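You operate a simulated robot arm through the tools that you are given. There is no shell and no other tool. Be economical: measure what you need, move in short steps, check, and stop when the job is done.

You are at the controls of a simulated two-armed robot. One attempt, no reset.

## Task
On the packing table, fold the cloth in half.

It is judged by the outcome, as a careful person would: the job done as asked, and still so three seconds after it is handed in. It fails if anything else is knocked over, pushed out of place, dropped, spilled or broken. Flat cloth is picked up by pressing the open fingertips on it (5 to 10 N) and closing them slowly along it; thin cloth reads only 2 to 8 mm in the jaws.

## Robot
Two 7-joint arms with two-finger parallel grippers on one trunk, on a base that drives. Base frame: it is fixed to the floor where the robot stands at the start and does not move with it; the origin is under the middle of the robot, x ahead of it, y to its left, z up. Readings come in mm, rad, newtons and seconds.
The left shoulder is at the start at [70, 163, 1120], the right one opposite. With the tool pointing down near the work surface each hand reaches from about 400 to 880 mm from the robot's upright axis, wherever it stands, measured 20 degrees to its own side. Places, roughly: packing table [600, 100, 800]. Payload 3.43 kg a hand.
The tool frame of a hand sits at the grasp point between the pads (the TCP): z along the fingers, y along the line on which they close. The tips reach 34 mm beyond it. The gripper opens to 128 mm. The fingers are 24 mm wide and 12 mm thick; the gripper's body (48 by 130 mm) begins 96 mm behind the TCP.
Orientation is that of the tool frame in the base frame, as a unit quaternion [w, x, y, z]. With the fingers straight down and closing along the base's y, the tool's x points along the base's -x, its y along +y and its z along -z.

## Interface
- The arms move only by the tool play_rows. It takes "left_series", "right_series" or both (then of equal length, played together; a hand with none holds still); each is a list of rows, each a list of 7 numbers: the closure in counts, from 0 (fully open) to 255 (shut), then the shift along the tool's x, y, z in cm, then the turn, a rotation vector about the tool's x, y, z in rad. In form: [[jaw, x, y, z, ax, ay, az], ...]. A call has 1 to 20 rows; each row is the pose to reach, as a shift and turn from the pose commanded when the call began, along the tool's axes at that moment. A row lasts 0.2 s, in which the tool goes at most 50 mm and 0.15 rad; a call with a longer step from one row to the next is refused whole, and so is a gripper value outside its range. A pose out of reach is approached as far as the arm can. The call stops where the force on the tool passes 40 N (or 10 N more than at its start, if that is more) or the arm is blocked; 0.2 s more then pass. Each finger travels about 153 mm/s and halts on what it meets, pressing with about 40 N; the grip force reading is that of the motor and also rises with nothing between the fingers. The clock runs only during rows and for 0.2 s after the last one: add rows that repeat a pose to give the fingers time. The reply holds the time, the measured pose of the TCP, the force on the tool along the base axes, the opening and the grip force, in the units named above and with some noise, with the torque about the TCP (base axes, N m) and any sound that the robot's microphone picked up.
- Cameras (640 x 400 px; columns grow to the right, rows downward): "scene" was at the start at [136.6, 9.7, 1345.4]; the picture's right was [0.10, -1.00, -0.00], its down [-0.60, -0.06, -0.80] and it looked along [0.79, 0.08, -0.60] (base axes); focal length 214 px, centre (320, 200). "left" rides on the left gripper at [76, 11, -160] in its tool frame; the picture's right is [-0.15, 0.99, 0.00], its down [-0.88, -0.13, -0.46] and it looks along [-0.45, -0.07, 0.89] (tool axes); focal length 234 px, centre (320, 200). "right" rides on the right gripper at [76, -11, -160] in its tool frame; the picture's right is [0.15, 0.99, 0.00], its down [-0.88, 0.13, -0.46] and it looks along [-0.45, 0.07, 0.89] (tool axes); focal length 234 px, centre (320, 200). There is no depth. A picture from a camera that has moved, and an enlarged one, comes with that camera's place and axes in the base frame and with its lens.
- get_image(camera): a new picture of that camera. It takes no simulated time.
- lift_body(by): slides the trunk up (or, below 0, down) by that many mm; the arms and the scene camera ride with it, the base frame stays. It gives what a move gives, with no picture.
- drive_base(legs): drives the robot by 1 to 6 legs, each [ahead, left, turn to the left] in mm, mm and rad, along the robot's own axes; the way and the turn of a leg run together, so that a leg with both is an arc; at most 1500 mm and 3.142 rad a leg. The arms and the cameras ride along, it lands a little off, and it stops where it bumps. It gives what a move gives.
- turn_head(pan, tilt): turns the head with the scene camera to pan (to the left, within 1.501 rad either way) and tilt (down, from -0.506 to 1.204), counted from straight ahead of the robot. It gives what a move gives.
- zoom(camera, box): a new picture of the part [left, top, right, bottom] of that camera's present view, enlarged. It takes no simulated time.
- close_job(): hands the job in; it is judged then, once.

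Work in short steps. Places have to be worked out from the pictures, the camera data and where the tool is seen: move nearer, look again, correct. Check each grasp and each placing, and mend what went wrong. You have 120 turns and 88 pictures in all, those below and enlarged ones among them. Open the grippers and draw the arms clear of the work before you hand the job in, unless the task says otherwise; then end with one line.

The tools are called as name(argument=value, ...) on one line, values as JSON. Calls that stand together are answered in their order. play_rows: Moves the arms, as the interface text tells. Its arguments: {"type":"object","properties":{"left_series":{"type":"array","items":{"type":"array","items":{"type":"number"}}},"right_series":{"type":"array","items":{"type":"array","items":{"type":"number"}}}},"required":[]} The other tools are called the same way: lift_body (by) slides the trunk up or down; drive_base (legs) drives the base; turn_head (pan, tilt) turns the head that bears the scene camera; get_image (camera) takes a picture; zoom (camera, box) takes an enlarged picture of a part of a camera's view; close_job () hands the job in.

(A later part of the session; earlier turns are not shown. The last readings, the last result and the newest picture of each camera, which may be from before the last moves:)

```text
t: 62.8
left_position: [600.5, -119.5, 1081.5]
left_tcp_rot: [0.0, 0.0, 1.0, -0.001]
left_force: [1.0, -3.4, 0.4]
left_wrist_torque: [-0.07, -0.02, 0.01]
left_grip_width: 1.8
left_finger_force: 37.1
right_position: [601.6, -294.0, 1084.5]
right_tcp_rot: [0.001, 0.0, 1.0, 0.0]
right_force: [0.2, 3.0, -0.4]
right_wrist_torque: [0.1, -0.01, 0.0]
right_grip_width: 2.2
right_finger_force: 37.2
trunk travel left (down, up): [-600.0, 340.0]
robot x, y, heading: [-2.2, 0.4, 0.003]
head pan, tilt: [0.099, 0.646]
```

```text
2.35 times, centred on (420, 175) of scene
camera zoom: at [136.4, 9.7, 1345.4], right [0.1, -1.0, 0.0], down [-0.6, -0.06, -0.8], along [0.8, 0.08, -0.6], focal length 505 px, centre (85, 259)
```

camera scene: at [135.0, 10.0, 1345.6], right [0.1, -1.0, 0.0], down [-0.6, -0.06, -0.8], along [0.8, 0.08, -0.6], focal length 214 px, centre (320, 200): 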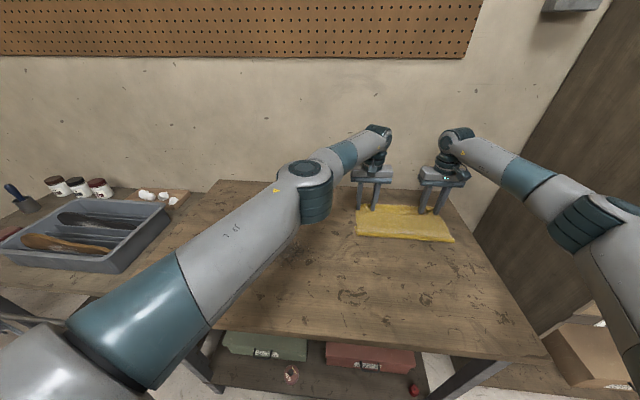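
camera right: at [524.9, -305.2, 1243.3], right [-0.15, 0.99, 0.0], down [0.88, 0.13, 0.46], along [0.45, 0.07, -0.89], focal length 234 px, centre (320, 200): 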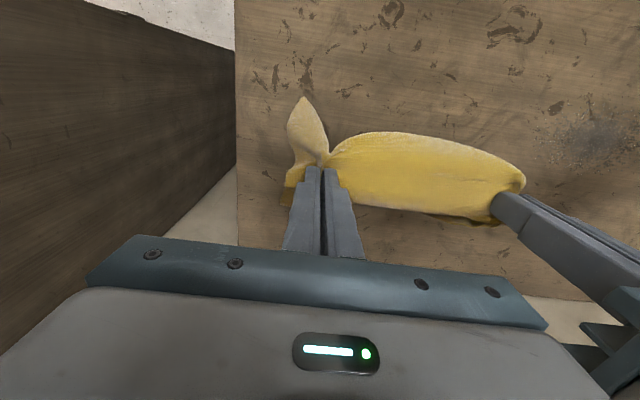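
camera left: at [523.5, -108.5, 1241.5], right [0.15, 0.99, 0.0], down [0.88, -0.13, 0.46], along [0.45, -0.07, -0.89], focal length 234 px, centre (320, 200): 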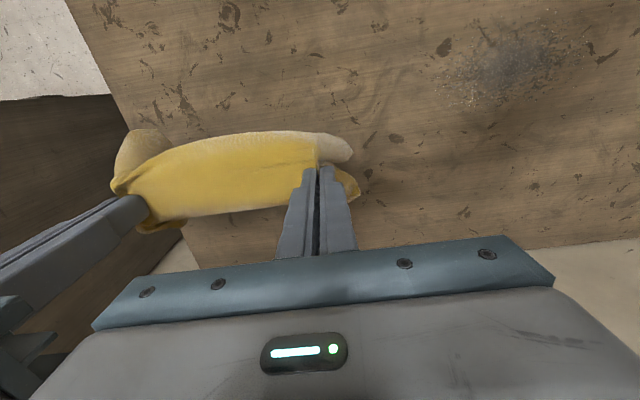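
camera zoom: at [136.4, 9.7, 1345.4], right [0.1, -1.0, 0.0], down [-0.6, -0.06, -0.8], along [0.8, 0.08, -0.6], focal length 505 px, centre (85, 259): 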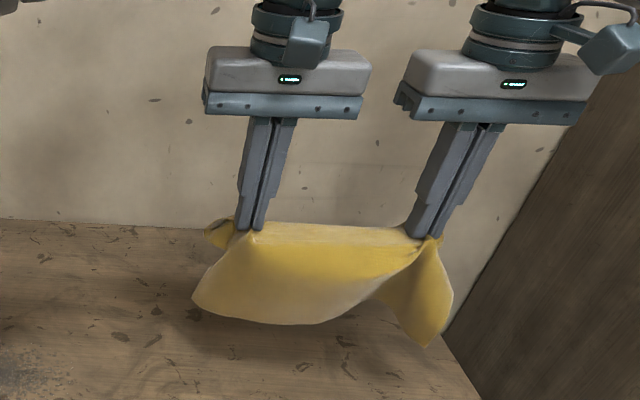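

The cloth now hangs neatly from the pinch line. I lower until the bottom touches, then swing back toward me in a quarter circle so it lies down folded with the crease at the hands.

play_rows(left_series=[[255, 0, 0, 2, 0, 0, 0], [255, 0, 0, 4, 0, 0, 0], [255, 0, 0, 6.2, 0, 0, 0], [255, 2.3, 0, 6.4, 0, 0, 0], [255, 4.6, 0, 6.9, 0, 0, 0], [255, 6.8, 0, 7.8, 0, 0, 0], [255, 8.8, 0, 9.1, 0, 0, 0], [255, 10.6, 0, 10.6, 0, 0, 0], [255, 12.1, 0, 12.4, 0, 0, 0], [255, 13.4, 0, 14.4, 0, 0, 0], [255, 14.3, 0, 16.6, 0, 0, 0], [255, 14.8, 0, 18.6, 0, 0, 0], [255, 15.3, 0, 19.8, 0, 0, 0], [255, 16.3, 0, 19.8, 0, 0, 0], [255, 17.2, 0, 19.8, 0, 0, 0], [255, 17.2, 0, 19.8, 0, 0, 0]], right_series=[[255, 0, 0, 2, 0, 0, 0], [255, 0, 0, 4, 0, 0, 0], [255, 0, 0, 6.4, 0, 0, 0], [255, 2.3, 0, 6.6, 0, 0, 0], [255, 4.6, 0, 7.1, 0, 0, 0], [255, 6.8, 0, 8.0, 0, 0, 0], [255, 8.8, 0, 9.3, 0, 0, 0], [255, 10.6, 0, 10.8, 0, 0, 0], [255, 12.1, 0, 12.6, 0, 0, 0], [255, 13.4, 0, 14.6, 0, 0, 0], [255, 14.3, 0, 16.8, 0, 0, 0], [255, 14.8, 0, 18.8, 0, 0, 0], [255, 15.3, 0, 20.0, 0, 0, 0], [255, 16.3, 0, 20.0, 0, 0, 0], [255, 17.2, 0, 20.0, 0, 0, 0], [255, 17.2, 0, 20.0, 0, 0, 0]])

get_image(camera="right")

get_image(camera="left")

zoom(camera="scene", box=[320, 170, 520, 310])

```text
t: 66.2
left_position: [426.8, -119.0, 884.0]
left_tcp_rot: [0.0, 0.001, 1.0, 0.0]
left_force: [-0.3, -1.4, -0.5]
left_wrist_torque: [-0.04, 0.02, 0.03]
left_grip_width: 2.3
left_finger_force: 36.7
right_position: [430.0, -292.9, 884.2]
right_tcp_rot: [0.001, 0.0, 1.0, 0.0]
right_force: [-0.4, 1.8, 0.0]
right_wrist_torque: [0.06, 0.0, 0.02]
right_grip_width: 2.2
right_finger_force: 36.5
trunk travel left (down, up): [-600.0, 340.0]
robot x, y, heading: [0.8, 1.9, -0.0]
head pan, tilt: [0.099, 0.646]
```

```text
30 pictures are left
camera right: at [353.0, -304.7, 1043.1], right [-0.15, 0.99, 0.0], down [0.88, 0.13, 0.46], along [0.45, 0.07, -0.89], focal length 234 px, centre (320, 200)
```

right: 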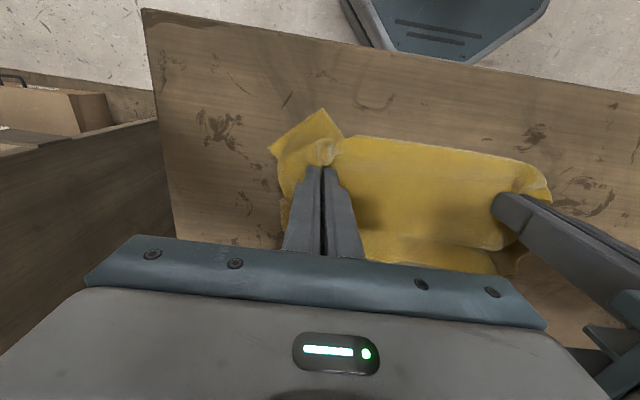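

```text
29 pictures are left
camera left: at [351.1, -108.9, 1043.4], right [0.15, 0.99, 0.0], down [0.88, -0.13, 0.46], along [0.45, -0.07, -0.89], focal length 234 px, centre (320, 200)
```

left: 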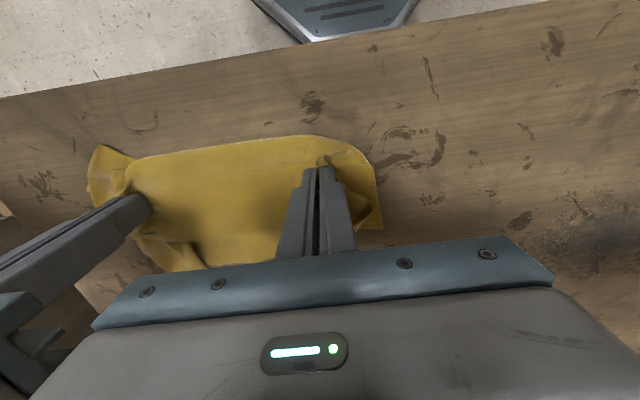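

```text
2.86 times, centred on (420, 240) of scene
camera zoom: at [136.8, 9.8, 1345.4], right [0.1, -1.0, 0.0], down [-0.6, -0.06, -0.8], along [0.79, 0.08, -0.6], focal length 613 px, centre (34, 86)
```

zoom: 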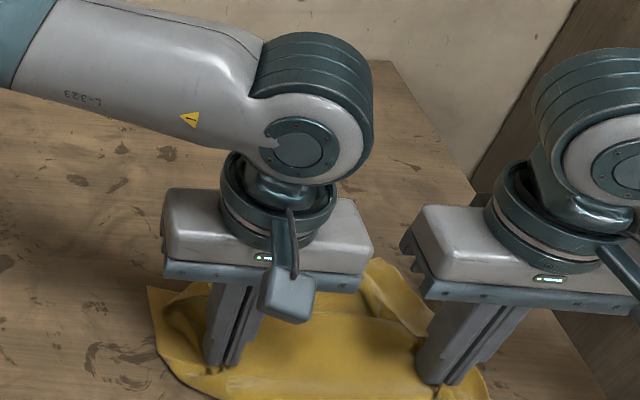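

It is laid down. I open slowly, lift straight up, and move the hands outward to see the result.

play_rows(left_series=[[240, 0, 0, 0, 0, 0, 0], [220, 0, 0, 0, 0, 0, 0], [200, 0, 0, 0, 0, 0, 0], [175, 0, 0, 0, 0, 0, 0], [175, 0, 0, -2, 0, 0, 0], [175, 0, 0, -6, 0, 0, 0], [175, 0, 3, -9, 0, 0, 0], [175, 0, 7, -12, 0, 0, 0], [175, 0, 11, -14, 0, 0, 0], [175, 0, 15, -15, 0, 0, 0], [175, 0, 18, -16, 0, 0, 0]], right_series=[[240, 0, 0, 0, 0, 0, 0], [220, 0, 0, 0, 0, 0, 0], [200, 0, 0, 0, 0, 0, 0], [175, 0, 0, 0, 0, 0, 0], [175, 0, 0, -2, 0, 0, 0], [175, 0, 0, -6, 0, 0, 0], [175, 0, -2, -9, 0, 0, 0], [175, 0, -4, -12, 0, 0, 0], [175, 0, -7, -14, 0, 0, 0], [175, 0, -10, -15, 0, 0, 0], [175, 0, -12, -16, 0, 0, 0]])

zoom(camera="scene", box=[330, 200, 530, 330])

get_image(camera="right")

```text
t: 68.6
left_position: [425.6, 61.9, 1044.7]
left_tcp_rot: [0.0, 0.0, 1.0, 0.0]
left_force: [0.5, -1.0, -0.2]
left_wrist_torque: [0.01, -0.04, 0.01]
left_grip_width: 40.4
left_finger_force: 0.0
right_position: [427.5, -411.8, 1044.1]
right_tcp_rot: [0.0, -0.001, 1.0, 0.0]
right_force: [-0.7, -0.6, -0.3]
right_wrist_torque: [0.0, 0.02, -0.02]
right_grip_width: 40.2
right_finger_force: 0.1
trunk travel left (down, up): [-600.0, 340.0]
robot x, y, heading: [-0.4, -2.3, 0.002]
head pan, tilt: [0.099, 0.646]
```

```text
3.08 times, centred on (430, 265) of scene
camera zoom: at [135.9, 10.6, 1345.5], right [0.1, -1.0, 0.0], down [-0.6, -0.06, -0.8], along [0.8, 0.08, -0.6], focal length 660 px, centre (-18, 0)
```

zoom: 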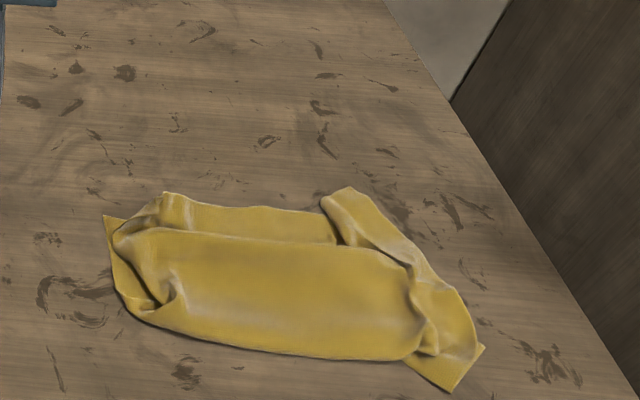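

```text
26 pictures are left
camera right: at [352.5, -424.5, 1204.1], right [-0.15, 0.99, 0.0], down [0.88, 0.13, 0.46], along [0.45, 0.07, -0.89], focal length 234 px, centre (320, 200)
```

right: 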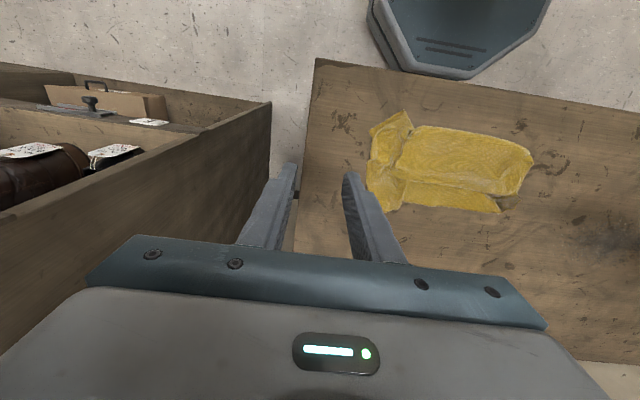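

The sides are rumpled. I zoom with the right camera for a clear top view before deciding how to straighten it.

zoom(camera="right", box=[350, 95, 550, 220])

```text
3.20 times, centred on (450, 158) of right
camera zoom: at [352.5, -424.5, 1204.1], right [-0.15, 0.99, 0.0], down [0.88, 0.13, 0.46], along [0.45, 0.07, -0.89], focal length 749 px, centre (-96, 336)
```

zoom: 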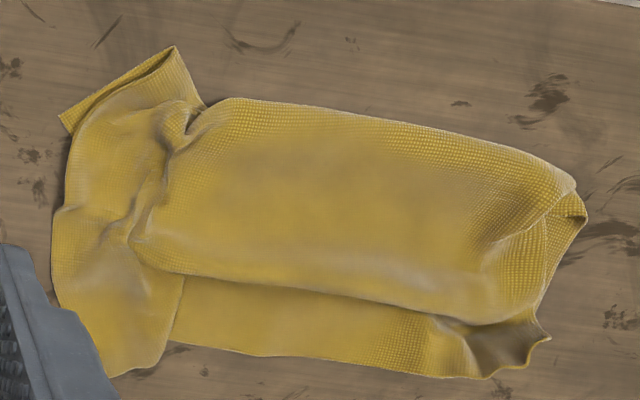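

The central part is really a fold with rumpled ends. The strip beyond the top panel (edge at x≈513, y from -70 to -254) is the lower layer's free edge pointing away from me. If I grip it with the edge pointing +x, I can lift everything, let it hang open, lay the first half down and fold the rest over without the edge curling. I bring both hands above that strip.

play_rows(left_series=[[207, -1.5, -3.5, 0, 0, 0, 0], [207, -3, -7, 0, 0, 0, 0], [207, -4.5, -10, 0, 0, 0, 0], [207, -6, -13, 1, 0, 0, 0], [207, -7.9, -15.4, 3, 0, 0, 0], [207, -7.9, -15.4, 6, 0, 0, 0], [207, -7.9, -15.4, 9, 0, 0, 0], [207, -7.9, -15.4, 11.5, 0, 0, 0], [207, -7.9, -15.4, 11.5, 0, 0, 0]], right_series=[[207, -1.5, 3.5, 0, 0, 0, 0], [207, -3, 7, 0, 0, 0, 0], [207, -4.5, 10.5, 0, 0, 0, 0], [207, -6, 14, 1, 0, 0, 0], [207, -7.8, 17.8, 3, 0, 0, 0], [207, -7.8, 17.8, 6, 0, 0, 0], [207, -7.8, 17.8, 9, 0, 0, 0], [207, -7.8, 17.8, 11.4, 0, 0, 0], [207, -7.8, 17.8, 11.4, 0, 0, 0]])

get_image(camera="left")

zoom(camera="right", box=[160, 60, 480, 260])

```text
t: 70.6
left_position: [505.8, -93.2, 929.5]
left_tcp_rot: [0.0, 0.0, 1.0, 0.0]
left_force: [0.7, 0.5, 1.3]
left_wrist_torque: [-0.03, -0.01, 0.03]
left_grip_width: 24.3
left_finger_force: 0.1
right_position: [508.9, -234.9, 929.6]
right_tcp_rot: [0.0, 0.0, 1.0, 0.0]
right_force: [-0.2, 0.6, -0.7]
right_wrist_torque: [0.01, 0.03, 0.01]
right_grip_width: 24.3
right_finger_force: 0.1
trunk travel left (down, up): [-600.0, 340.0]
robot x, y, heading: [1.5, 0.2, -0.002]
head pan, tilt: [0.099, 0.646]
```

```text
24 pictures are left
camera left: at [429.5, -82.8, 1088.7], right [0.15, 0.99, 0.0], down [0.88, -0.13, 0.46], along [0.45, -0.07, -0.89], focal length 234 px, centre (320, 200)
```

left: 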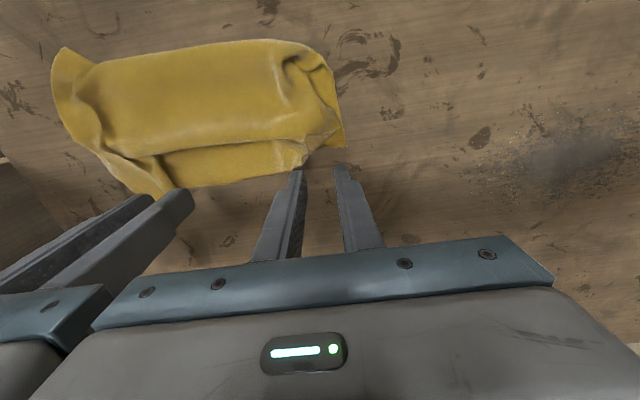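

```text
2.00 times, centred on (320, 160) of right
camera zoom: at [431.1, -246.6, 1089.5], right [-0.15, 0.99, 0.0], down [0.88, 0.13, 0.46], along [0.45, 0.07, -0.89], focal length 468 px, centre (320, 280)
```

zoom: 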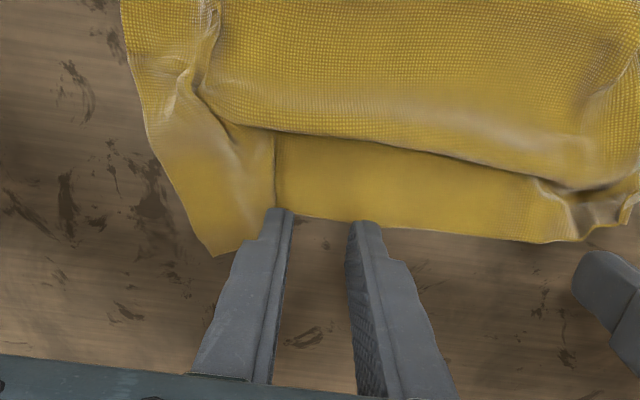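

The strip's edge is clear: x≈514–516 from y≈-105 to -258. I fine-tune the positions (left y=-97, right y=-238), lower near contact, then press.

play_rows(left_series=[[207, -0.1, -0.4, 2, 0, 0, 0], [207, -0.1, -0.4, 4, 0, 0, 0], [207, -0.1, -0.4, 5.1, 0, 0, 0], [207, -0.1, -0.4, 5.4, 0, 0, 0], [207, -0.1, -0.4, 5.4, 0, 0, 0]], right_series=[[213, -0.2, -0.3, 2, 0, 0, 0], [213, -0.2, -0.3, 4, 0, 0, 0], [213, -0.2, -0.3, 5.1, 0, 0, 0], [213, -0.2, -0.3, 5.4, 0, 0, 0], [213, -0.2, -0.3, 5.4, 0, 0, 0]])

```text
t: 71.8
left_position: [506.9, -97.3, 876.0]
left_tcp_rot: [0.001, 0.0, 1.0, 0.0]
left_force: [0.4, -0.2, 10.0]
left_wrist_torque: [-0.1, 0.13, -0.05]
left_grip_width: 24.2
left_finger_force: 0.0
right_position: [509.3, -238.4, 875.8]
right_tcp_rot: [0.001, 0.0, 1.0, 0.001]
right_force: [0.6, -0.5, 3.4]
right_wrist_torque: [-0.08, -0.03, 0.03]
right_grip_width: 21.3
right_finger_force: 0.2
trunk travel left (down, up): [-600.0, 340.0]
robot x, y, heading: [-2.7, 0.7, 0.001]
head pan, tilt: [0.099, 0.646]
```

Left 10 N, right 3.4 N. I press the right 0.7 mm more and close both slowly.

play_rows(left_series=[[207, 0, 0, -0.02, 0, 0, 0], [207, 0, 0, -0.02, 0, 0, 0], [211, 0, 0, -0.02, 0, 0, 0], [215, 0, 0, -0.02, 0, 0, 0], [219, 0, 0, -0.02, 0, 0, 0], [223, 0, 0, -0.02, 0, 0, 0], [227, 0, 0, -0.02, 0, 0, 0], [231, 0, 0, -0.02, 0, 0, 0], [235, 0, 0, -0.02, 0, 0, 0], [239, 0, 0, -0.02, 0, 0, 0], [243, 0, 0, -0.02, 0, 0, 0], [248, 0, 0, -0.02, 0, 0, 0], [255, 0, 0, -0.02, 0, 0, 0], [255, 0, 0, -0.02, 0, 0, 0]], right_series=[[213, 0, 0, 0.07, 0, 0, 0], [213, 0, 0, 0.07, 0, 0, 0], [216, 0, 0, 0.07, 0, 0, 0], [219, 0, 0, 0.07, 0, 0, 0], [222, 0, 0, 0.07, 0, 0, 0], [225, 0, 0, 0.07, 0, 0, 0], [228, 0, 0, 0.07, 0, 0, 0], [232, 0, 0, 0.07, 0, 0, 0], [236, 0, 0, 0.07, 0, 0, 0], [240, 0, 0, 0.07, 0, 0, 0], [244, 0, 0, 0.07, 0, 0, 0], [248, 0, 0, 0.07, 0, 0, 0], [255, 0, 0, 0.07, 0, 0, 0], [255, 0, 0, 0.07, 0, 0, 0]])

```text
t: 74.8
left_position: [506.7, -95.7, 875.9]
left_tcp_rot: [0.001, -0.001, 1.0, 0.0]
left_force: [0.0, -0.3, 4.0]
left_wrist_torque: [-0.02, 0.04, 0.02]
left_grip_width: 1.7
left_finger_force: 36.3
right_position: [507.6, -238.0, 874.6]
right_tcp_rot: [0.001, -0.001, 1.0, 0.0]
right_force: [0.3, -0.5, 15.3]
right_wrist_torque: [-0.14, -0.06, -0.01]
right_grip_width: 0.0
right_finger_force: 32.8
trunk travel left (down, up): [-600.0, 340.0]
robot x, y, heading: [-2.0, -1.2, 0.002]
head pan, tilt: [0.099, 0.646]
```

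The left grips (1.7 mm) but the right slipped. I retry the right with a wider opening, 5 mm further onto the strip, at about 9 N.

play_rows(right_series=[[255, 0, 0, -0.6, 0, 0, 0], [195, 0.5, 0.1, -0.6, 0, 0, 0], [195, 0.5, 0.1, -0.6, 0, 0, 0], [195, 0.5, 0.1, -0.15, 0, 0, 0], [195, 0.5, 0.1, 0.0, 0, 0, 0], [195, 0.5, 0.1, 0.0, 0, 0, 0]])

```text
t: 76.2
left_position: [505.5, -96.3, 876.7]
left_tcp_rot: [0.001, 0.0, 1.0, -0.001]
left_force: [0.6, -0.7, 6.5]
left_wrist_torque: [-0.06, 0.06, 0.03]
left_grip_width: 1.5
left_finger_force: 36.3
right_position: [503.5, -237.0, 876.6]
right_tcp_rot: [0.001, 0.0, 1.0, 0.0]
right_force: [0.2, 1.0, 11.3]
right_wrist_torque: [-0.25, -0.06, -0.02]
right_grip_width: 29.4
right_finger_force: 0.0
trunk travel left (down, up): [-600.0, 340.0]
robot x, y, heading: [4.4, -0.9, -0.003]
head pan, tilt: [0.099, 0.646]
```

play_rows(right_series=[[195, 0, 0, -0.03, 0, 0, 0], [199, 0, 0, -0.03, 0, 0, 0], [203, 0, 0, -0.03, 0, 0, 0], [207, 0, 0, -0.03, 0, 0, 0], [211, 0, 0, -0.03, 0, 0, 0], [215, 0, 0, -0.03, 0, 0, 0], [219, 0, 0, -0.03, 0, 0, 0], [223, 0, 0, -0.03, 0, 0, 0], [227, 0, 0, -0.03, 0, 0, 0], [231, 0, 0, -0.03, 0, 0, 0], [235, 0, 0, -0.03, 0, 0, 0], [239, 0, 0, -0.03, 0, 0, 0], [243, 0, 0, -0.03, 0, 0, 0], [248, 0, 0, -0.03, 0, 0, 0], [255, 0, 0, -0.03, 0, 0, 0], [255, 0, 0, -0.03, 0, 0, 0]])

zoom(camera="right", box=[160, 60, 480, 260])

```text
t: 79.6
left_position: [506.6, -95.2, 876.6]
left_tcp_rot: [0.001, 0.0, 1.0, 0.0]
left_force: [0.2, 0.2, 5.5]
left_wrist_torque: [-0.02, 0.04, 0.04]
left_grip_width: 1.5
left_finger_force: 36.0
right_position: [502.4, -237.7, 876.0]
right_tcp_rot: [0.001, 0.0, 1.0, 0.0]
right_force: [0.6, -1.9, 14.5]
right_wrist_torque: [-0.18, -0.06, -0.03]
right_grip_width: 0.0
right_finger_force: 33.1
trunk travel left (down, up): [-600.0, 340.0]
robot x, y, heading: [2.2, -0.2, 0.001]
head pan, tilt: [0.099, 0.646]
```

```text
2.00 times, centred on (320, 160) of right
camera zoom: at [426.0, -248.2, 1035.7], right [-0.15, 0.99, 0.0], down [0.88, 0.13, 0.46], along [0.45, 0.07, -0.89], focal length 468 px, centre (320, 280)
```

zoom: 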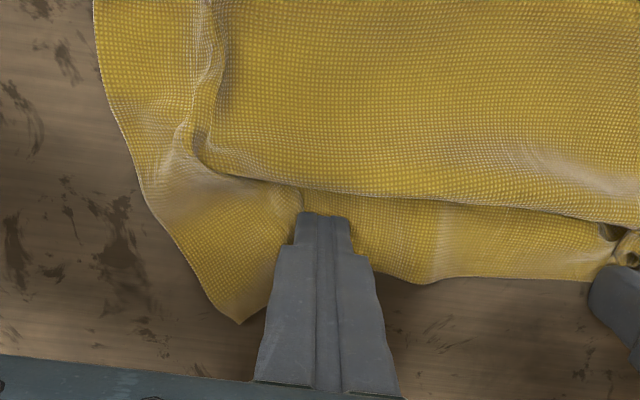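

The outer finger keeps catching the folded-over tail. With the left hand as an anchor, I use the closed right fingers to drag the tail outward and uncover more of the strip.

play_rows(right_series=[[255, 0, 0, -1, 0, 0, 0], [255, 0, -2, -1, 0, 0, 0], [255, 0, -3.8, -1, 0, 0, 0], [255, 0, -3.8, -0.3, 0, 0, 0], [255, 0, -3.8, 0, 0, 0, 0], [255, 0, -4.8, 0, 0, 0, 0], [255, 0, -5.8, 0, 0, 0, 0], [255, 0, -6.8, 0, 0, 0, 0], [255, 0, -7.8, 0, 0, 0, 0], [255, 0, -8.8, 0, 0, 0, 0], [255, 0, -9.3, 0, 0, 0, 0], [255, 0, -9.3, -3, 0, 0, 0], [255, 0, -9.3, -6, 0, 0, 0]])

get_image(camera="right")

```text
t: 82.4
left_position: [505.4, -97.2, 876.3]
left_tcp_rot: [-0.001, 0.0, 1.0, 0.0]
left_force: [-1.3, 1.0, 9.9]
left_wrist_torque: [0.0, 0.15, 0.03]
left_grip_width: 1.8
left_finger_force: 36.3
right_position: [502.3, -330.7, 937.0]
right_tcp_rot: [0.0, 0.0, 1.0, 0.0]
right_force: [-0.2, -0.8, -0.9]
right_wrist_torque: [-0.03, 0.01, 0.01]
right_grip_width: 0.1
right_finger_force: 32.9
trunk travel left (down, up): [-600.0, 340.0]
robot x, y, heading: [2.5, 0.4, -0.003]
head pan, tilt: [0.099, 0.646]
```

```text
21 pictures are left
camera right: at [426.7, -342.0, 1095.9], right [-0.15, 0.99, 0.0], down [0.88, 0.13, 0.46], along [0.45, 0.07, -0.89], focal length 234 px, centre (320, 200)
```

right: 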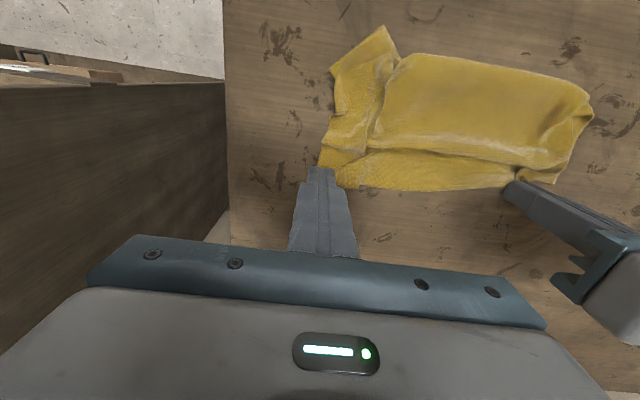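

That uncovered the strip out to y≈-300. I zoom to choose the right grip point.

zoom(camera="right", box=[300, 110, 540, 230])

```text
2.67 times, centred on (420, 170) of right
camera zoom: at [426.7, -342.0, 1095.9], right [-0.15, 0.99, 0.0], down [0.88, 0.13, 0.46], along [0.45, 0.07, -0.89], focal length 624 px, centre (53, 280)
```

zoom: 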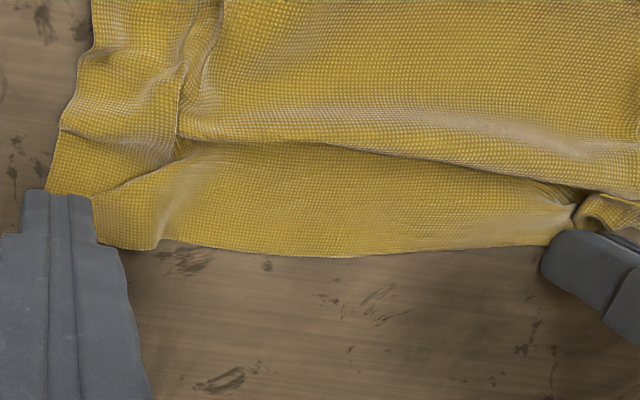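

The strip edge is clean at x≈528 between y=-237 and -276. I put the right hand at (525,-248) and press.

play_rows(right_series=[[235, -0.8, 2.7, 0, 0, 0, 0], [210, -1.6, 5.4, 0, 0, 0, 0], [183, -2.3, 8.3, 0, 0, 0, 0], [183, -2.3, 8.3, 2.5, 0, 0, 0], [183, -2.3, 8.3, 5, 0, 0, 0], [183, -2.3, 8.3, 6.0, 0, 0, 0], [183, -2.3, 8.3, 6.15, 0, 0, 0], [183, -2.3, 8.3, 6.15, 0, 0, 0]])

```text
t: 84.2
left_position: [504.6, -96.2, 877.4]
left_tcp_rot: [0.001, 0.0, 1.0, 0.0]
left_force: [0.8, -1.4, 4.2]
left_wrist_torque: [-0.02, 0.01, -0.01]
left_grip_width: 1.5
left_finger_force: 36.4
right_position: [525.8, -247.0, 874.6]
right_tcp_rot: [0.002, 0.0, 1.0, 0.001]
right_force: [1.0, 1.5, 15.4]
right_wrist_torque: [0.03, 0.09, 0.05]
right_grip_width: 36.1
right_finger_force: 0.1
trunk travel left (down, up): [-600.0, 340.0]
robot x, y, heading: [-1.6, 3.4, 0.0]
head pan, tilt: [0.099, 0.646]
```

15 N is too much. I ease off 0.7 mm and close slowly.

play_rows(right_series=[[183, 0, 0, -0.07, 0, 0, 0], [183, 0, 0, -0.07, 0, 0, 0], [187, 0, 0, -0.07, 0, 0, 0], [191, 0, 0, -0.07, 0, 0, 0], [195, 0, 0, -0.07, 0, 0, 0], [199, 0, 0, -0.07, 0, 0, 0], [203, 0, 0, -0.07, 0, 0, 0], [207, 0, 0, -0.07, 0, 0, 0], [211, 0, 0, -0.07, 0, 0, 0], [215, 0, 0, -0.07, 0, 0, 0], [219, 0, 0, -0.07, 0, 0, 0], [223, 0, 0, -0.07, 0, 0, 0], [227, 0, 0, -0.07, 0, 0, 0], [231, 0, 0, -0.07, 0, 0, 0], [236, 0, 0, -0.07, 0, 0, 0], [241, 0, 0, -0.07, 0, 0, 0], [247, 0, 0, -0.07, 0, 0, 0], [255, 0, 0, -0.07, 0, 0, 0], [255, 0, 0, -0.07, 0, 0, 0]])

```text
t: 88.2
left_position: [505.9, -95.9, 875.8]
left_tcp_rot: [0.0, 0.0, 1.0, -0.001]
left_force: [1.3, -10.0, 2.8]
left_wrist_torque: [-0.37, 0.0, 0.12]
left_grip_width: 1.6
left_finger_force: 36.1
right_position: [525.8, -246.5, 875.4]
right_tcp_rot: [0.0, 0.0, 1.0, 0.001]
right_force: [-1.1, 9.5, 13.7]
right_wrist_torque: [0.35, 0.08, -0.12]
right_grip_width: 2.3
right_finger_force: 37.3
trunk travel left (down, up): [-600.0, 340.0]
robot x, y, heading: [4.0, 0.4, -0.001]
head pan, tilt: [0.099, 0.646]
```

Both hands hold the same free edge (1.6 and 2.3 mm, with tension between them). I lift both high so the cloth hangs fully open.

play_rows(left_series=[[255, -0.3, -0.2, -2, 0, 0, 0], [255, -0.6, -0.2, -5, 0, 0, 0], [255, -0.9, -0.2, -8, 0, 0, 0], [255, -1.5, -0.2, -11, 0, 0, 0], [255, -2.5, -0.2, -14, 0, 0, 0], [255, -3.5, -0.2, -17, 0, 0, 0], [255, -4.5, -0.2, -20, 0, 0, 0], [255, -5.5, -0.2, -23, 0, 0, 0], [255, -6.5, -0.2, -26, 0, 0, 0], [255, -7.5, -0.2, -29, 0, 0, 0], [255, -8, -0.2, -30, 0, 0, 0], [255, -8, -0.2, -30, 0, 0, 0]], right_series=[[255, 0.3, 0.2, -2, 0, 0, 0], [255, 0.6, 0.2, -5, 0, 0, 0], [255, 0.9, 0.2, -8, 0, 0, 0], [255, 0.5, 0.2, -11, 0, 0, 0], [255, -0.5, 0.2, -14, 0, 0, 0], [255, -1.5, 0.2, -17, 0, 0, 0], [255, -2.5, 0.2, -20, 0, 0, 0], [255, -3.5, 0.2, -23, 0, 0, 0], [255, -4.5, 0.2, -26, 0, 0, 0], [255, -5.5, 0.2, -29, 0, 0, 0], [255, -6, 0.2, -30, 0, 0, 0], [255, -6, 0.2, -30, 0, 0, 0]])

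get_image(camera="scene")

```text
t: 90.8
left_position: [587.6, -99.2, 1177.4]
left_tcp_rot: [0.001, 0.0, 1.0, 0.0]
left_force: [-0.9, -2.8, -0.3]
left_wrist_torque: [-0.12, 0.0, 0.03]
left_grip_width: 2.0
left_finger_force: 36.3
right_position: [587.3, -244.9, 1174.4]
right_tcp_rot: [0.0, 0.0, 1.0, 0.0]
right_force: [-0.2, 3.4, -0.3]
right_wrist_torque: [0.12, 0.01, -0.02]
right_grip_width: 2.2
right_finger_force: 36.2
trunk travel left (down, up): [-600.0, 340.0]
robot x, y, heading: [-1.7, -1.8, 0.001]
head pan, tilt: [0.099, 0.646]
```

```text
19 pictures are left
camera scene: at [136.7, 9.7, 1345.4], right [0.1, -1.0, 0.0], down [-0.6, -0.06, -0.8], along [0.79, 0.08, -0.6], focal length 214 px, centre (320, 200)
```

scene: 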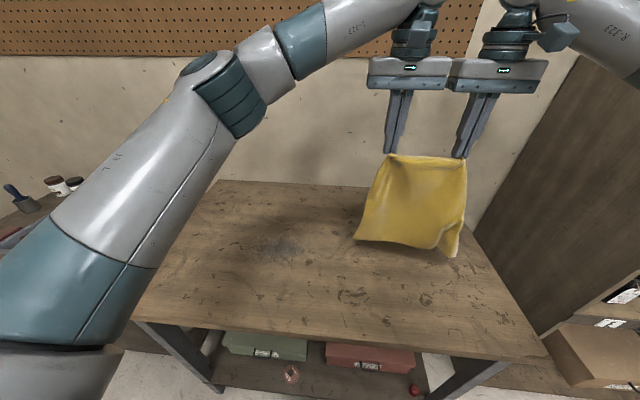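

Excellent, it hangs open as nearly a full square. I carry it back over x≈430, lower until the bottom touches, and lay it flat forward.

play_rows(left_series=[[255, 2, 0, 0, 0, 0, 0], [255, 4, 0, 0, 0, 0, 0], [255, 6, 0, 0, 0, 0, 0], [255, 8, 0, 0, 0, 0, 0], [255, 10, 0, 0, 0, 0, 0], [255, 12, 0, 0, 0, 0, 0], [255, 14, 0, 0, 0, 0, 0], [255, 15.7, 0, 0, 0, 0, 0], [255, 15.7, 0, 0, 0, 0, 0], [255, 15.7, 0, 0, 0, 0, 0], [255, 15.7, 0, 1.5, 0, 0, 0], [255, 15.7, 0, 3, 0, 0, 0], [255, 15.7, 0, 4.7, 0, 0, 0], [255, 15.7, 0, 4.7, 0, 0, 0]], right_series=[[255, 2, 0, 0, 0, 0, 0], [255, 4, 0, 0, 0, 0, 0], [255, 6, 0, 0, 0, 0, 0], [255, 8, 0, 0, 0, 0, 0], [255, 10, 0, 0, 0, 0, 0], [255, 12, 0, 0, 0, 0, 0], [255, 14, 0, 0, 0, 0, 0], [255, 15.7, 0, 0, 0, 0, 0], [255, 15.7, 0, 0, 0, 0, 0], [255, 15.7, 0, 0, 0, 0, 0], [255, 15.7, 0, 1.5, 0, 0, 0], [255, 15.7, 0, 3, 0, 0, 0], [255, 15.7, 0, 4.4, 0, 0, 0], [255, 15.7, 0, 4.4, 0, 0, 0]])

zoom(camera="scene", box=[300, 140, 560, 340])

```text
t: 93.8
left_position: [430.3, -98.9, 1128.6]
left_tcp_rot: [0.0, 0.0, 1.0, -0.001]
left_force: [0.0, -1.7, 0.3]
left_wrist_torque: [-0.15, -0.03, 0.06]
left_grip_width: 1.6
left_finger_force: 36.5
right_position: [429.0, -244.4, 1131.4]
right_tcp_rot: [0.001, 0.0, 1.0, 0.0]
right_force: [0.3, 3.4, 1.1]
right_wrist_torque: [0.08, 0.01, -0.05]
right_grip_width: 2.2
right_finger_force: 36.9
trunk travel left (down, up): [-600.0, 340.0]
robot x, y, heading: [4.3, 2.6, -0.003]
head pan, tilt: [0.099, 0.646]
```

```text
2.00 times, centred on (430, 240) of scene
camera zoom: at [136.3, 9.8, 1345.4], right [0.1, -1.0, 0.0], down [-0.6, -0.06, -0.8], along [0.8, 0.08, -0.6], focal length 429 px, centre (100, 120)
```

zoom: 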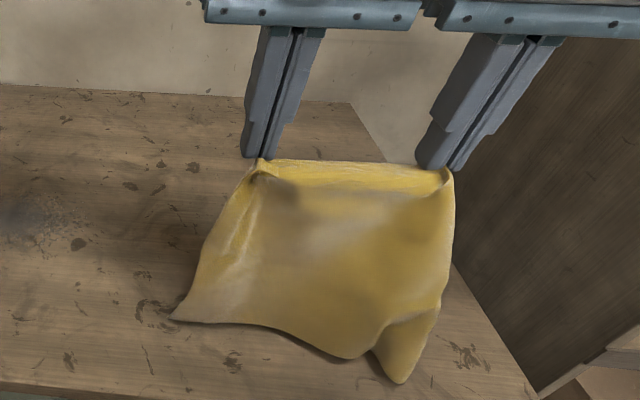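

The cloth hangs well with its bottom at the table. Now I run the laying arc forward.

play_rows(left_series=[[255, -3.3, 0, 0.2, 0, 0, 0], [255, -6.6, 0, 0.9, 0, 0, 0], [255, -9.8, 0, 1.9, 0, 0, 0], [255, -12.7, 0, 3.4, 0, 0, 0], [255, -15.5, 0, 5.3, 0, 0, 0], [255, -18, 0, 7.5, 0, 0, 0], [255, -20.2, 0, 10, 0, 0, 0], [255, -22.1, 0, 12.7, 0, 0, 0], [255, -23.6, 0, 15.7, 0, 0, 0], [255, -24.6, 0, 18.9, 0, 0, 0], [255, -25.3, 0, 22.2, 0, 0, 0], [255, -25.8, 0, 24.5, 0, 0, 0], [255, -26.8, 0, 24.6, 0, 0, 0], [255, -27.2, 0, 24.6, 0, 0, 0], [255, -27.2, 0, 24.6, 0, 0, 0]], right_series=[[255, -3.3, 0, 0.2, 0, 0, 0], [255, -6.6, 0, 0.9, 0, 0, 0], [255, -9.8, 0, 1.9, 0, 0, 0], [255, -12.7, 0, 3.4, 0, 0, 0], [255, -15.5, 0, 5.3, 0, 0, 0], [255, -18, 0, 7.5, 0, 0, 0], [255, -20.2, 0, 10, 0, 0, 0], [255, -22.1, 0, 12.7, 0, 0, 0], [255, -23.6, 0, 15.7, 0, 0, 0], [255, -24.6, 0, 18.9, 0, 0, 0], [255, -25.3, 0, 22.2, 0, 0, 0], [255, -25.8, 0, 24.5, 0, 0, 0], [255, -26.8, 0, 24.6, 0, 0, 0], [255, -27.2, 0, 24.6, 0, 0, 0], [255, -27.2, 0, 24.6, 0, 0, 0]])

get_image(camera="scene")

```text
t: 97.0
left_position: [702.6, -97.8, 883.4]
left_tcp_rot: [0.001, -0.001, 1.0, -0.001]
left_force: [-0.2, -3.3, 1.2]
left_wrist_torque: [-0.17, -0.02, 0.04]
left_grip_width: 1.5
left_finger_force: 36.5
right_position: [702.6, -245.5, 884.8]
right_tcp_rot: [-0.001, -0.001, 1.0, 0.0]
right_force: [-0.5, 4.2, 0.2]
right_wrist_torque: [0.13, -0.01, -0.07]
right_grip_width: 2.6
right_finger_force: 37.1
trunk travel left (down, up): [-600.0, 340.0]
robot x, y, heading: [0.3, 0.8, -0.0]
head pan, tilt: [0.099, 0.646]
```

```text
17 pictures are left
camera scene: at [136.6, 9.7, 1345.4], right [0.1, -1.0, 0.0], down [-0.6, -0.06, -0.8], along [0.79, 0.08, -0.6], focal length 214 px, centre (320, 200)
```

scene: 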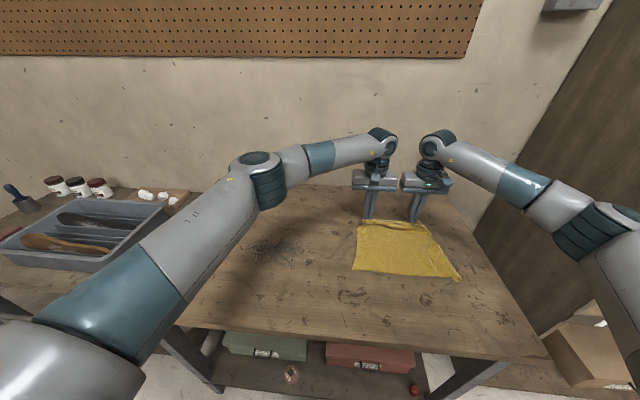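

Laid flat very nicely. I lower to light contact and open the fingers wide and slowly so they also spread the gathers, then rise and look.

play_rows(left_series=[[255, 0, 0, 0.4, 0, 0, 0], [240, 0, 0, 0.65, 0, 0, 0], [225, 0, 0, 0.65, 0, 0, 0], [210, 0, 0, 0.65, 0, 0, 0], [195, 0, 0, 0.65, 0, 0, 0], [180, 0, 0, 0.65, 0, 0, 0], [165, 0, 0, 0.65, 0, 0, 0], [150, 0, 0, 0.65, 0, 0, 0], [135, 0, 0, 0.65, 0, 0, 0], [120, 0, 0, 0.65, 0, 0, 0], [120, 0, 0, -2, 0, 0, 0], [175, 0, 0, -5, 0, 0, 0], [175, 1, 0, -9, 0, 0, 0], [175, 2, 2, -12, 0, 0, 0], [175, 2, 5, -12, 0, 0, 0], [175, 2, 8, -12, 0, 0, 0]], right_series=[[255, 0, 0, 0.4, 0, 0, 0], [240, 0, 0, 0.75, 0, 0, 0], [225, 0, 0, 0.75, 0, 0, 0], [210, 0, 0, 0.75, 0, 0, 0], [195, 0, 0, 0.75, 0, 0, 0], [180, 0, 0, 0.75, 0, 0, 0], [165, 0, 0, 0.75, 0, 0, 0], [150, 0, 0, 0.75, 0, 0, 0], [135, 0, 0, 0.75, 0, 0, 0], [120, 0, 0, 0.75, 0, 0, 0], [120, 0, 0, -2, 0, 0, 0], [175, 0, 0, -5, 0, 0, 0], [175, 1, 0, -9, 0, 0, 0], [175, 2, -2, -12, 0, 0, 0], [175, 2, -5, -12, 0, 0, 0], [175, 2, -8, -12, 0, 0, 0]])

zoom(camera="scene", box=[330, 200, 490, 300])

get_image(camera="right")

```text
t: 100.4
left_position: [681.9, -17.8, 1003.1]
left_tcp_rot: [0.0, 0.001, 1.0, 0.001]
left_force: [-0.6, -0.4, 0.7]
left_wrist_torque: [-0.03, -0.03, 0.0]
left_grip_width: 40.0
left_finger_force: 0.0
right_position: [680.7, -325.2, 1005.3]
right_tcp_rot: [0.0, -0.001, 1.0, -0.001]
right_force: [-0.5, 0.2, -0.2]
right_wrist_torque: [-0.02, 0.01, -0.01]
right_grip_width: 40.0
right_finger_force: 0.0
trunk travel left (down, up): [-600.0, 340.0]
robot x, y, heading: [-2.6, 0.0, 0.001]
head pan, tilt: [0.099, 0.646]
```

```text
4.00 times, centred on (410, 250) of scene
camera zoom: at [135.9, 10.3, 1345.5], right [0.1, -1.0, 0.0], down [-0.6, -0.06, -0.8], along [0.8, 0.08, -0.6], focal length 858 px, centre (-40, 0)
```

zoom: 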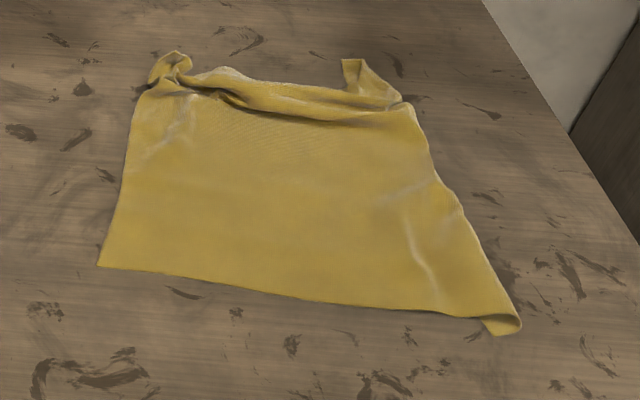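

```text
15 pictures are left
camera right: at [604.3, -336.5, 1164.7], right [-0.15, 0.99, 0.0], down [0.88, 0.13, 0.46], along [0.45, 0.07, -0.89], focal length 234 px, centre (320, 200)
```

right: 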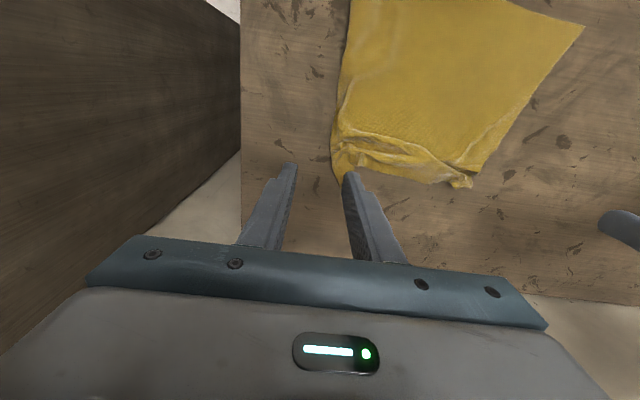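

Most of it is flat now. The near edge lies clean from about (509,-49) to (487,-318), and only the far edge is rumpled where it was gripped. I zoom on that edge to plan the smoothing drags.

zoom(camera="right", box=[310, 60, 530, 200])

```text
2.86 times, centred on (420, 130) of right
camera zoom: at [604.3, -336.5, 1164.7], right [-0.15, 0.99, 0.0], down [0.88, 0.13, 0.46], along [0.45, 0.07, -0.89], focal length 669 px, centre (34, 400)
```

zoom: 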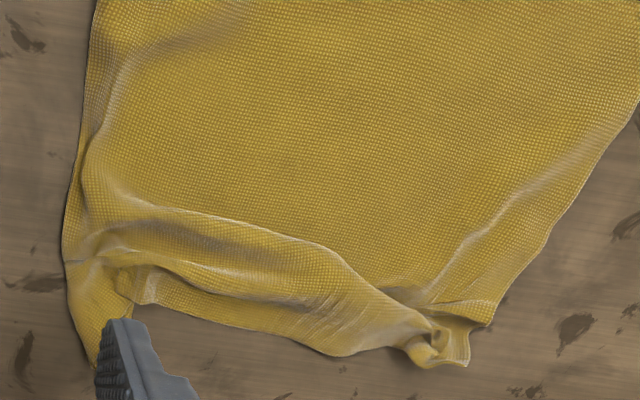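

I set the closed left fingers as an anchor on the body at about (600,-150) and the closed right fingers on the far-right corner at about (722,-285).

play_rows(left_series=[[200, 2.5, -3.5, 0, 0, 0, 0], [225, 5, -7, 0, 0, 0, 0], [255, 8.2, -10, 1, 0, 0, 0], [255, 8.2, -13.2, 3, 0, 0, 0], [255, 8.2, -13.2, 6, 0, 0, 0], [255, 8.2, -13.2, 9, 0, 0, 0], [255, 8.2, -13.2, 11.5, 0, 0, 0], [255, 8.2, -13.2, 12.6, 0, 0, 0], [255, 8.2, -13.2, 12.75, 0, 0, 0], [255, 8.2, -13.2, 12.75, 0, 0, 0]], right_series=[[200, -2, 2, 0, 0, 0, 0], [225, -4.1, 4, 0, 0, 0, 0], [255, -4.1, 4, 1, 0, 0, 0], [255, -4.1, 4, 3, 0, 0, 0], [255, -4.1, 4, 6, 0, 0, 0], [255, -4.1, 4, 9, 0, 0, 0], [255, -4.1, 4, 11.5, 0, 0, 0], [255, -4.1, 4, 12.7, 0, 0, 0], [255, -4.1, 4, 12.9, 0, 0, 0], [255, -4.1, 4, 12.9, 0, 0, 0]])

```text
t: 102.6
left_position: [599.6, -150.5, 874.8]
left_tcp_rot: [-0.001, 0.0, 1.0, -0.001]
left_force: [0.6, 0.0, 1.1]
left_wrist_torque: [-0.03, 0.0, -0.01]
left_grip_width: 0.0
left_finger_force: 33.1
right_position: [723.0, -284.8, 876.8]
right_tcp_rot: [0.002, 0.0, 1.0, 0.0]
right_force: [1.8, -0.6, 5.4]
right_wrist_torque: [0.04, -0.08, 0.03]
right_grip_width: 0.0
right_finger_force: 32.6
trunk travel left (down, up): [-600.0, 340.0]
robot x, y, heading: [0.7, 0.9, -0.0]
head pan, tilt: [0.099, 0.646]
```

Right 5.4 N. I press the left anchor 1 mm more and drag the right corner outward and forward.

play_rows(left_series=[[255, 0, 0, 0.1, 0, 0, 0], [255, 0, 0, 0.1, 0, 0, 0], [255, 0, 0, 0.1, 0, 0, 0], [255, 0, 0, 0.1, 0, 0, 0], [255, 0, 0, 0.1, 0, 0, 0], [255, 0, 0, 0.1, 0, 0, 0], [255, 0, 0, 0.1, 0, 0, 0], [255, 0, 0, 0.1, 0, 0, 0], [255, 0, 0, 0.1, 0, 0, 0], [255, 0, 0, 0.1, 0, 0, 0]], right_series=[[255, 0, 0, 0, 0, 0, 0], [255, -0.5, -0.4, 0, 0, 0, 0], [255, -1.0, -0.8, 0, 0, 0, 0], [255, -1.5, -1.2, 0, 0, 0, 0], [255, -2.0, -1.6, 0, 0, 0, 0], [255, -2.5, -2.0, 0, 0, 0, 0], [255, -3.0, -2.4, 0, 0, 0, 0], [255, -3.5, -2.8, 0, 0, 0, 0], [255, -4.0, -3.2, 0, 0, 0, 0], [255, -4.0, -3.2, -3, 0, 0, 0]])

get_image(camera="right")

```text
t: 104.8
left_position: [600.2, -152.0, 875.5]
left_tcp_rot: [0.001, 0.0, 1.0, 0.0]
left_force: [0.5, 1.2, 12.8]
left_wrist_torque: [0.05, -0.02, -0.01]
left_grip_width: 0.1
left_finger_force: 33.0
right_position: [760.9, -317.1, 905.6]
right_tcp_rot: [0.001, 0.0, 1.0, -0.001]
right_force: [1.0, -0.3, -0.9]
right_wrist_torque: [-0.06, -0.02, 0.01]
right_grip_width: 0.0
right_finger_force: 33.2
trunk travel left (down, up): [-600.0, 340.0]
robot x, y, heading: [1.8, -1.8, -0.001]
head pan, tilt: [0.099, 0.646]
```

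```text
13 pictures are left
camera right: at [685.9, -328.4, 1065.4], right [-0.15, 0.99, 0.0], down [0.88, 0.13, 0.46], along [0.45, 0.07, -0.89], focal length 234 px, centre (320, 200)
```

right: 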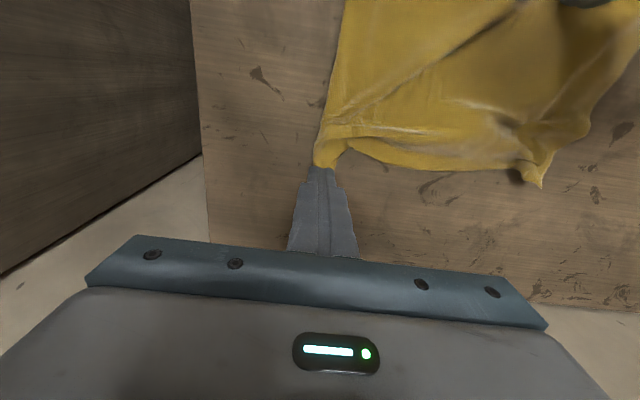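

That worked well: the right corner is pulled out and the rumple is much smaller. Now I swap roles: right anchors at (650,-260), left goes to the far-left corner at about (728,-95).

play_rows(left_series=[[255, 0, 0, -3, 0, 0, 0], [255, -3.5, 1.5, -4, 0, 0, 0], [255, -7, 3, -4, 0, 0, 0], [255, -10, 4.5, -4, 0, 0, 0], [255, -12.8, 5.7, -4, 0, 0, 0], [255, -12.8, 5.7, -2, 0, 0, 0], [255, -12.8, 5.7, -0.4, 0, 0, 0], [255, -12.8, 5.7, -0.1, 0, 0, 0], [255, -12.8, 5.7, -0.1, 0, 0, 0]], right_series=[[255, 0, 0, -1, 0, 0, 0], [255, 3.5, 2, -1, 0, 0, 0], [255, 7, 4, -1, 0, 0, 0], [255, 11.1, 5.7, -1, 0, 0, 0], [255, 11.1, 5.7, 1, 0, 0, 0], [255, 11.1, 5.7, 2.5, 0, 0, 0], [255, 11.1, 5.7, 3.0, 0, 0, 0], [255, 11.1, 5.7, 3.1, 0, 0, 0], [255, 11.1, 5.7, 3.1, 0, 0, 0]])

```text
t: 106.8
left_position: [729.1, -94.7, 876.0]
left_tcp_rot: [0.0, 0.0, 1.0, 0.001]
left_force: [0.6, -0.5, 3.7]
left_wrist_torque: [-0.03, 0.0, 0.04]
left_grip_width: 0.2
left_finger_force: 33.0
right_position: [651.9, -260.6, 876.1]
right_tcp_rot: [0.002, 0.0, 1.0, 0.0]
right_force: [0.5, 0.3, 4.6]
right_wrist_torque: [0.01, 0.0, 0.02]
right_grip_width: 0.0
right_finger_force: 33.3
trunk travel left (down, up): [-600.0, 340.0]
robot x, y, heading: [0.7, -1.2, -0.002]
head pan, tilt: [0.099, 0.646]
```

Both are in contact. I press the anchor a bit more and drag the left corner outward and forward.

play_rows(left_series=[[255, 0, 0, 0.03, 0, 0, 0], [255, -0.4, 0.5, 0.03, 0, 0, 0], [255, -0.8, 1.0, 0.03, 0, 0, 0], [255, -1.2, 1.5, 0.03, 0, 0, 0], [255, -1.6, 2.0, 0.03, 0, 0, 0], [255, -2.0, 2.5, 0.03, 0, 0, 0], [255, -2.4, 3.0, 0.03, 0, 0, 0], [255, -2.8, 3.5, 0.03, 0, 0, 0], [255, -3.2, 4.0, 0.03, 0, 0, 0], [255, -3.2, 4.0, -3, 0, 0, 0], [255, -3.2, 6.0, -6, 0, 0, 0], [255, -3.2, 10.0, -8, 0, 0, 0], [255, -3.2, 14.0, -8, 0, 0, 0]], right_series=[[255, 0, 0, 0.07, 0, 0, 0], [255, 0, 0, 0.07, 0, 0, 0], [255, 0, 0, 0.07, 0, 0, 0], [255, 0, 0, 0.07, 0, 0, 0], [255, 0, 0, 0.07, 0, 0, 0], [255, 0, 0, 0.07, 0, 0, 0], [255, 0, 0, 0.07, 0, 0, 0], [255, 0, 0, 0.07, 0, 0, 0], [255, 0, 0, 0.07, 0, 0, 0], [255, 0, 0, -3, 0, 0, 0], [255, 0, -3, -6, 0, 0, 0], [255, 0, -7, -8, 0, 0, 0], [255, 0, -10, -10, 0, 0, 0]])

zoom(camera="scene", box=[330, 200, 490, 300])

```text
t: 109.6
left_position: [759.9, 47.3, 955.0]
left_tcp_rot: [0.0, 0.0, 1.0, -0.002]
left_force: [-0.1, -0.5, 0.2]
left_wrist_torque: [0.01, 0.01, -0.01]
left_grip_width: 0.1
left_finger_force: 33.2
right_position: [651.1, -358.6, 974.6]
right_tcp_rot: [0.0, -0.001, 1.0, -0.001]
right_force: [0.0, -0.3, -1.5]
right_wrist_torque: [-0.01, 0.03, 0.01]
right_grip_width: 0.3
right_finger_force: 33.5
trunk travel left (down, up): [-600.0, 340.0]
robot x, y, heading: [0.0, 2.2, -0.001]
head pan, tilt: [0.099, 0.646]
```

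```text
4.00 times, centred on (410, 250) of scene
camera zoom: at [136.0, 11.2, 1345.4], right [0.1, -1.0, 0.0], down [-0.6, -0.06, -0.8], along [0.8, 0.08, -0.6], focal length 858 px, centre (-40, 0)
```

zoom: 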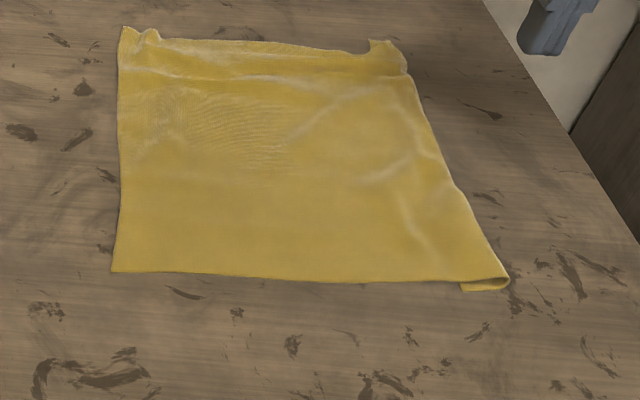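

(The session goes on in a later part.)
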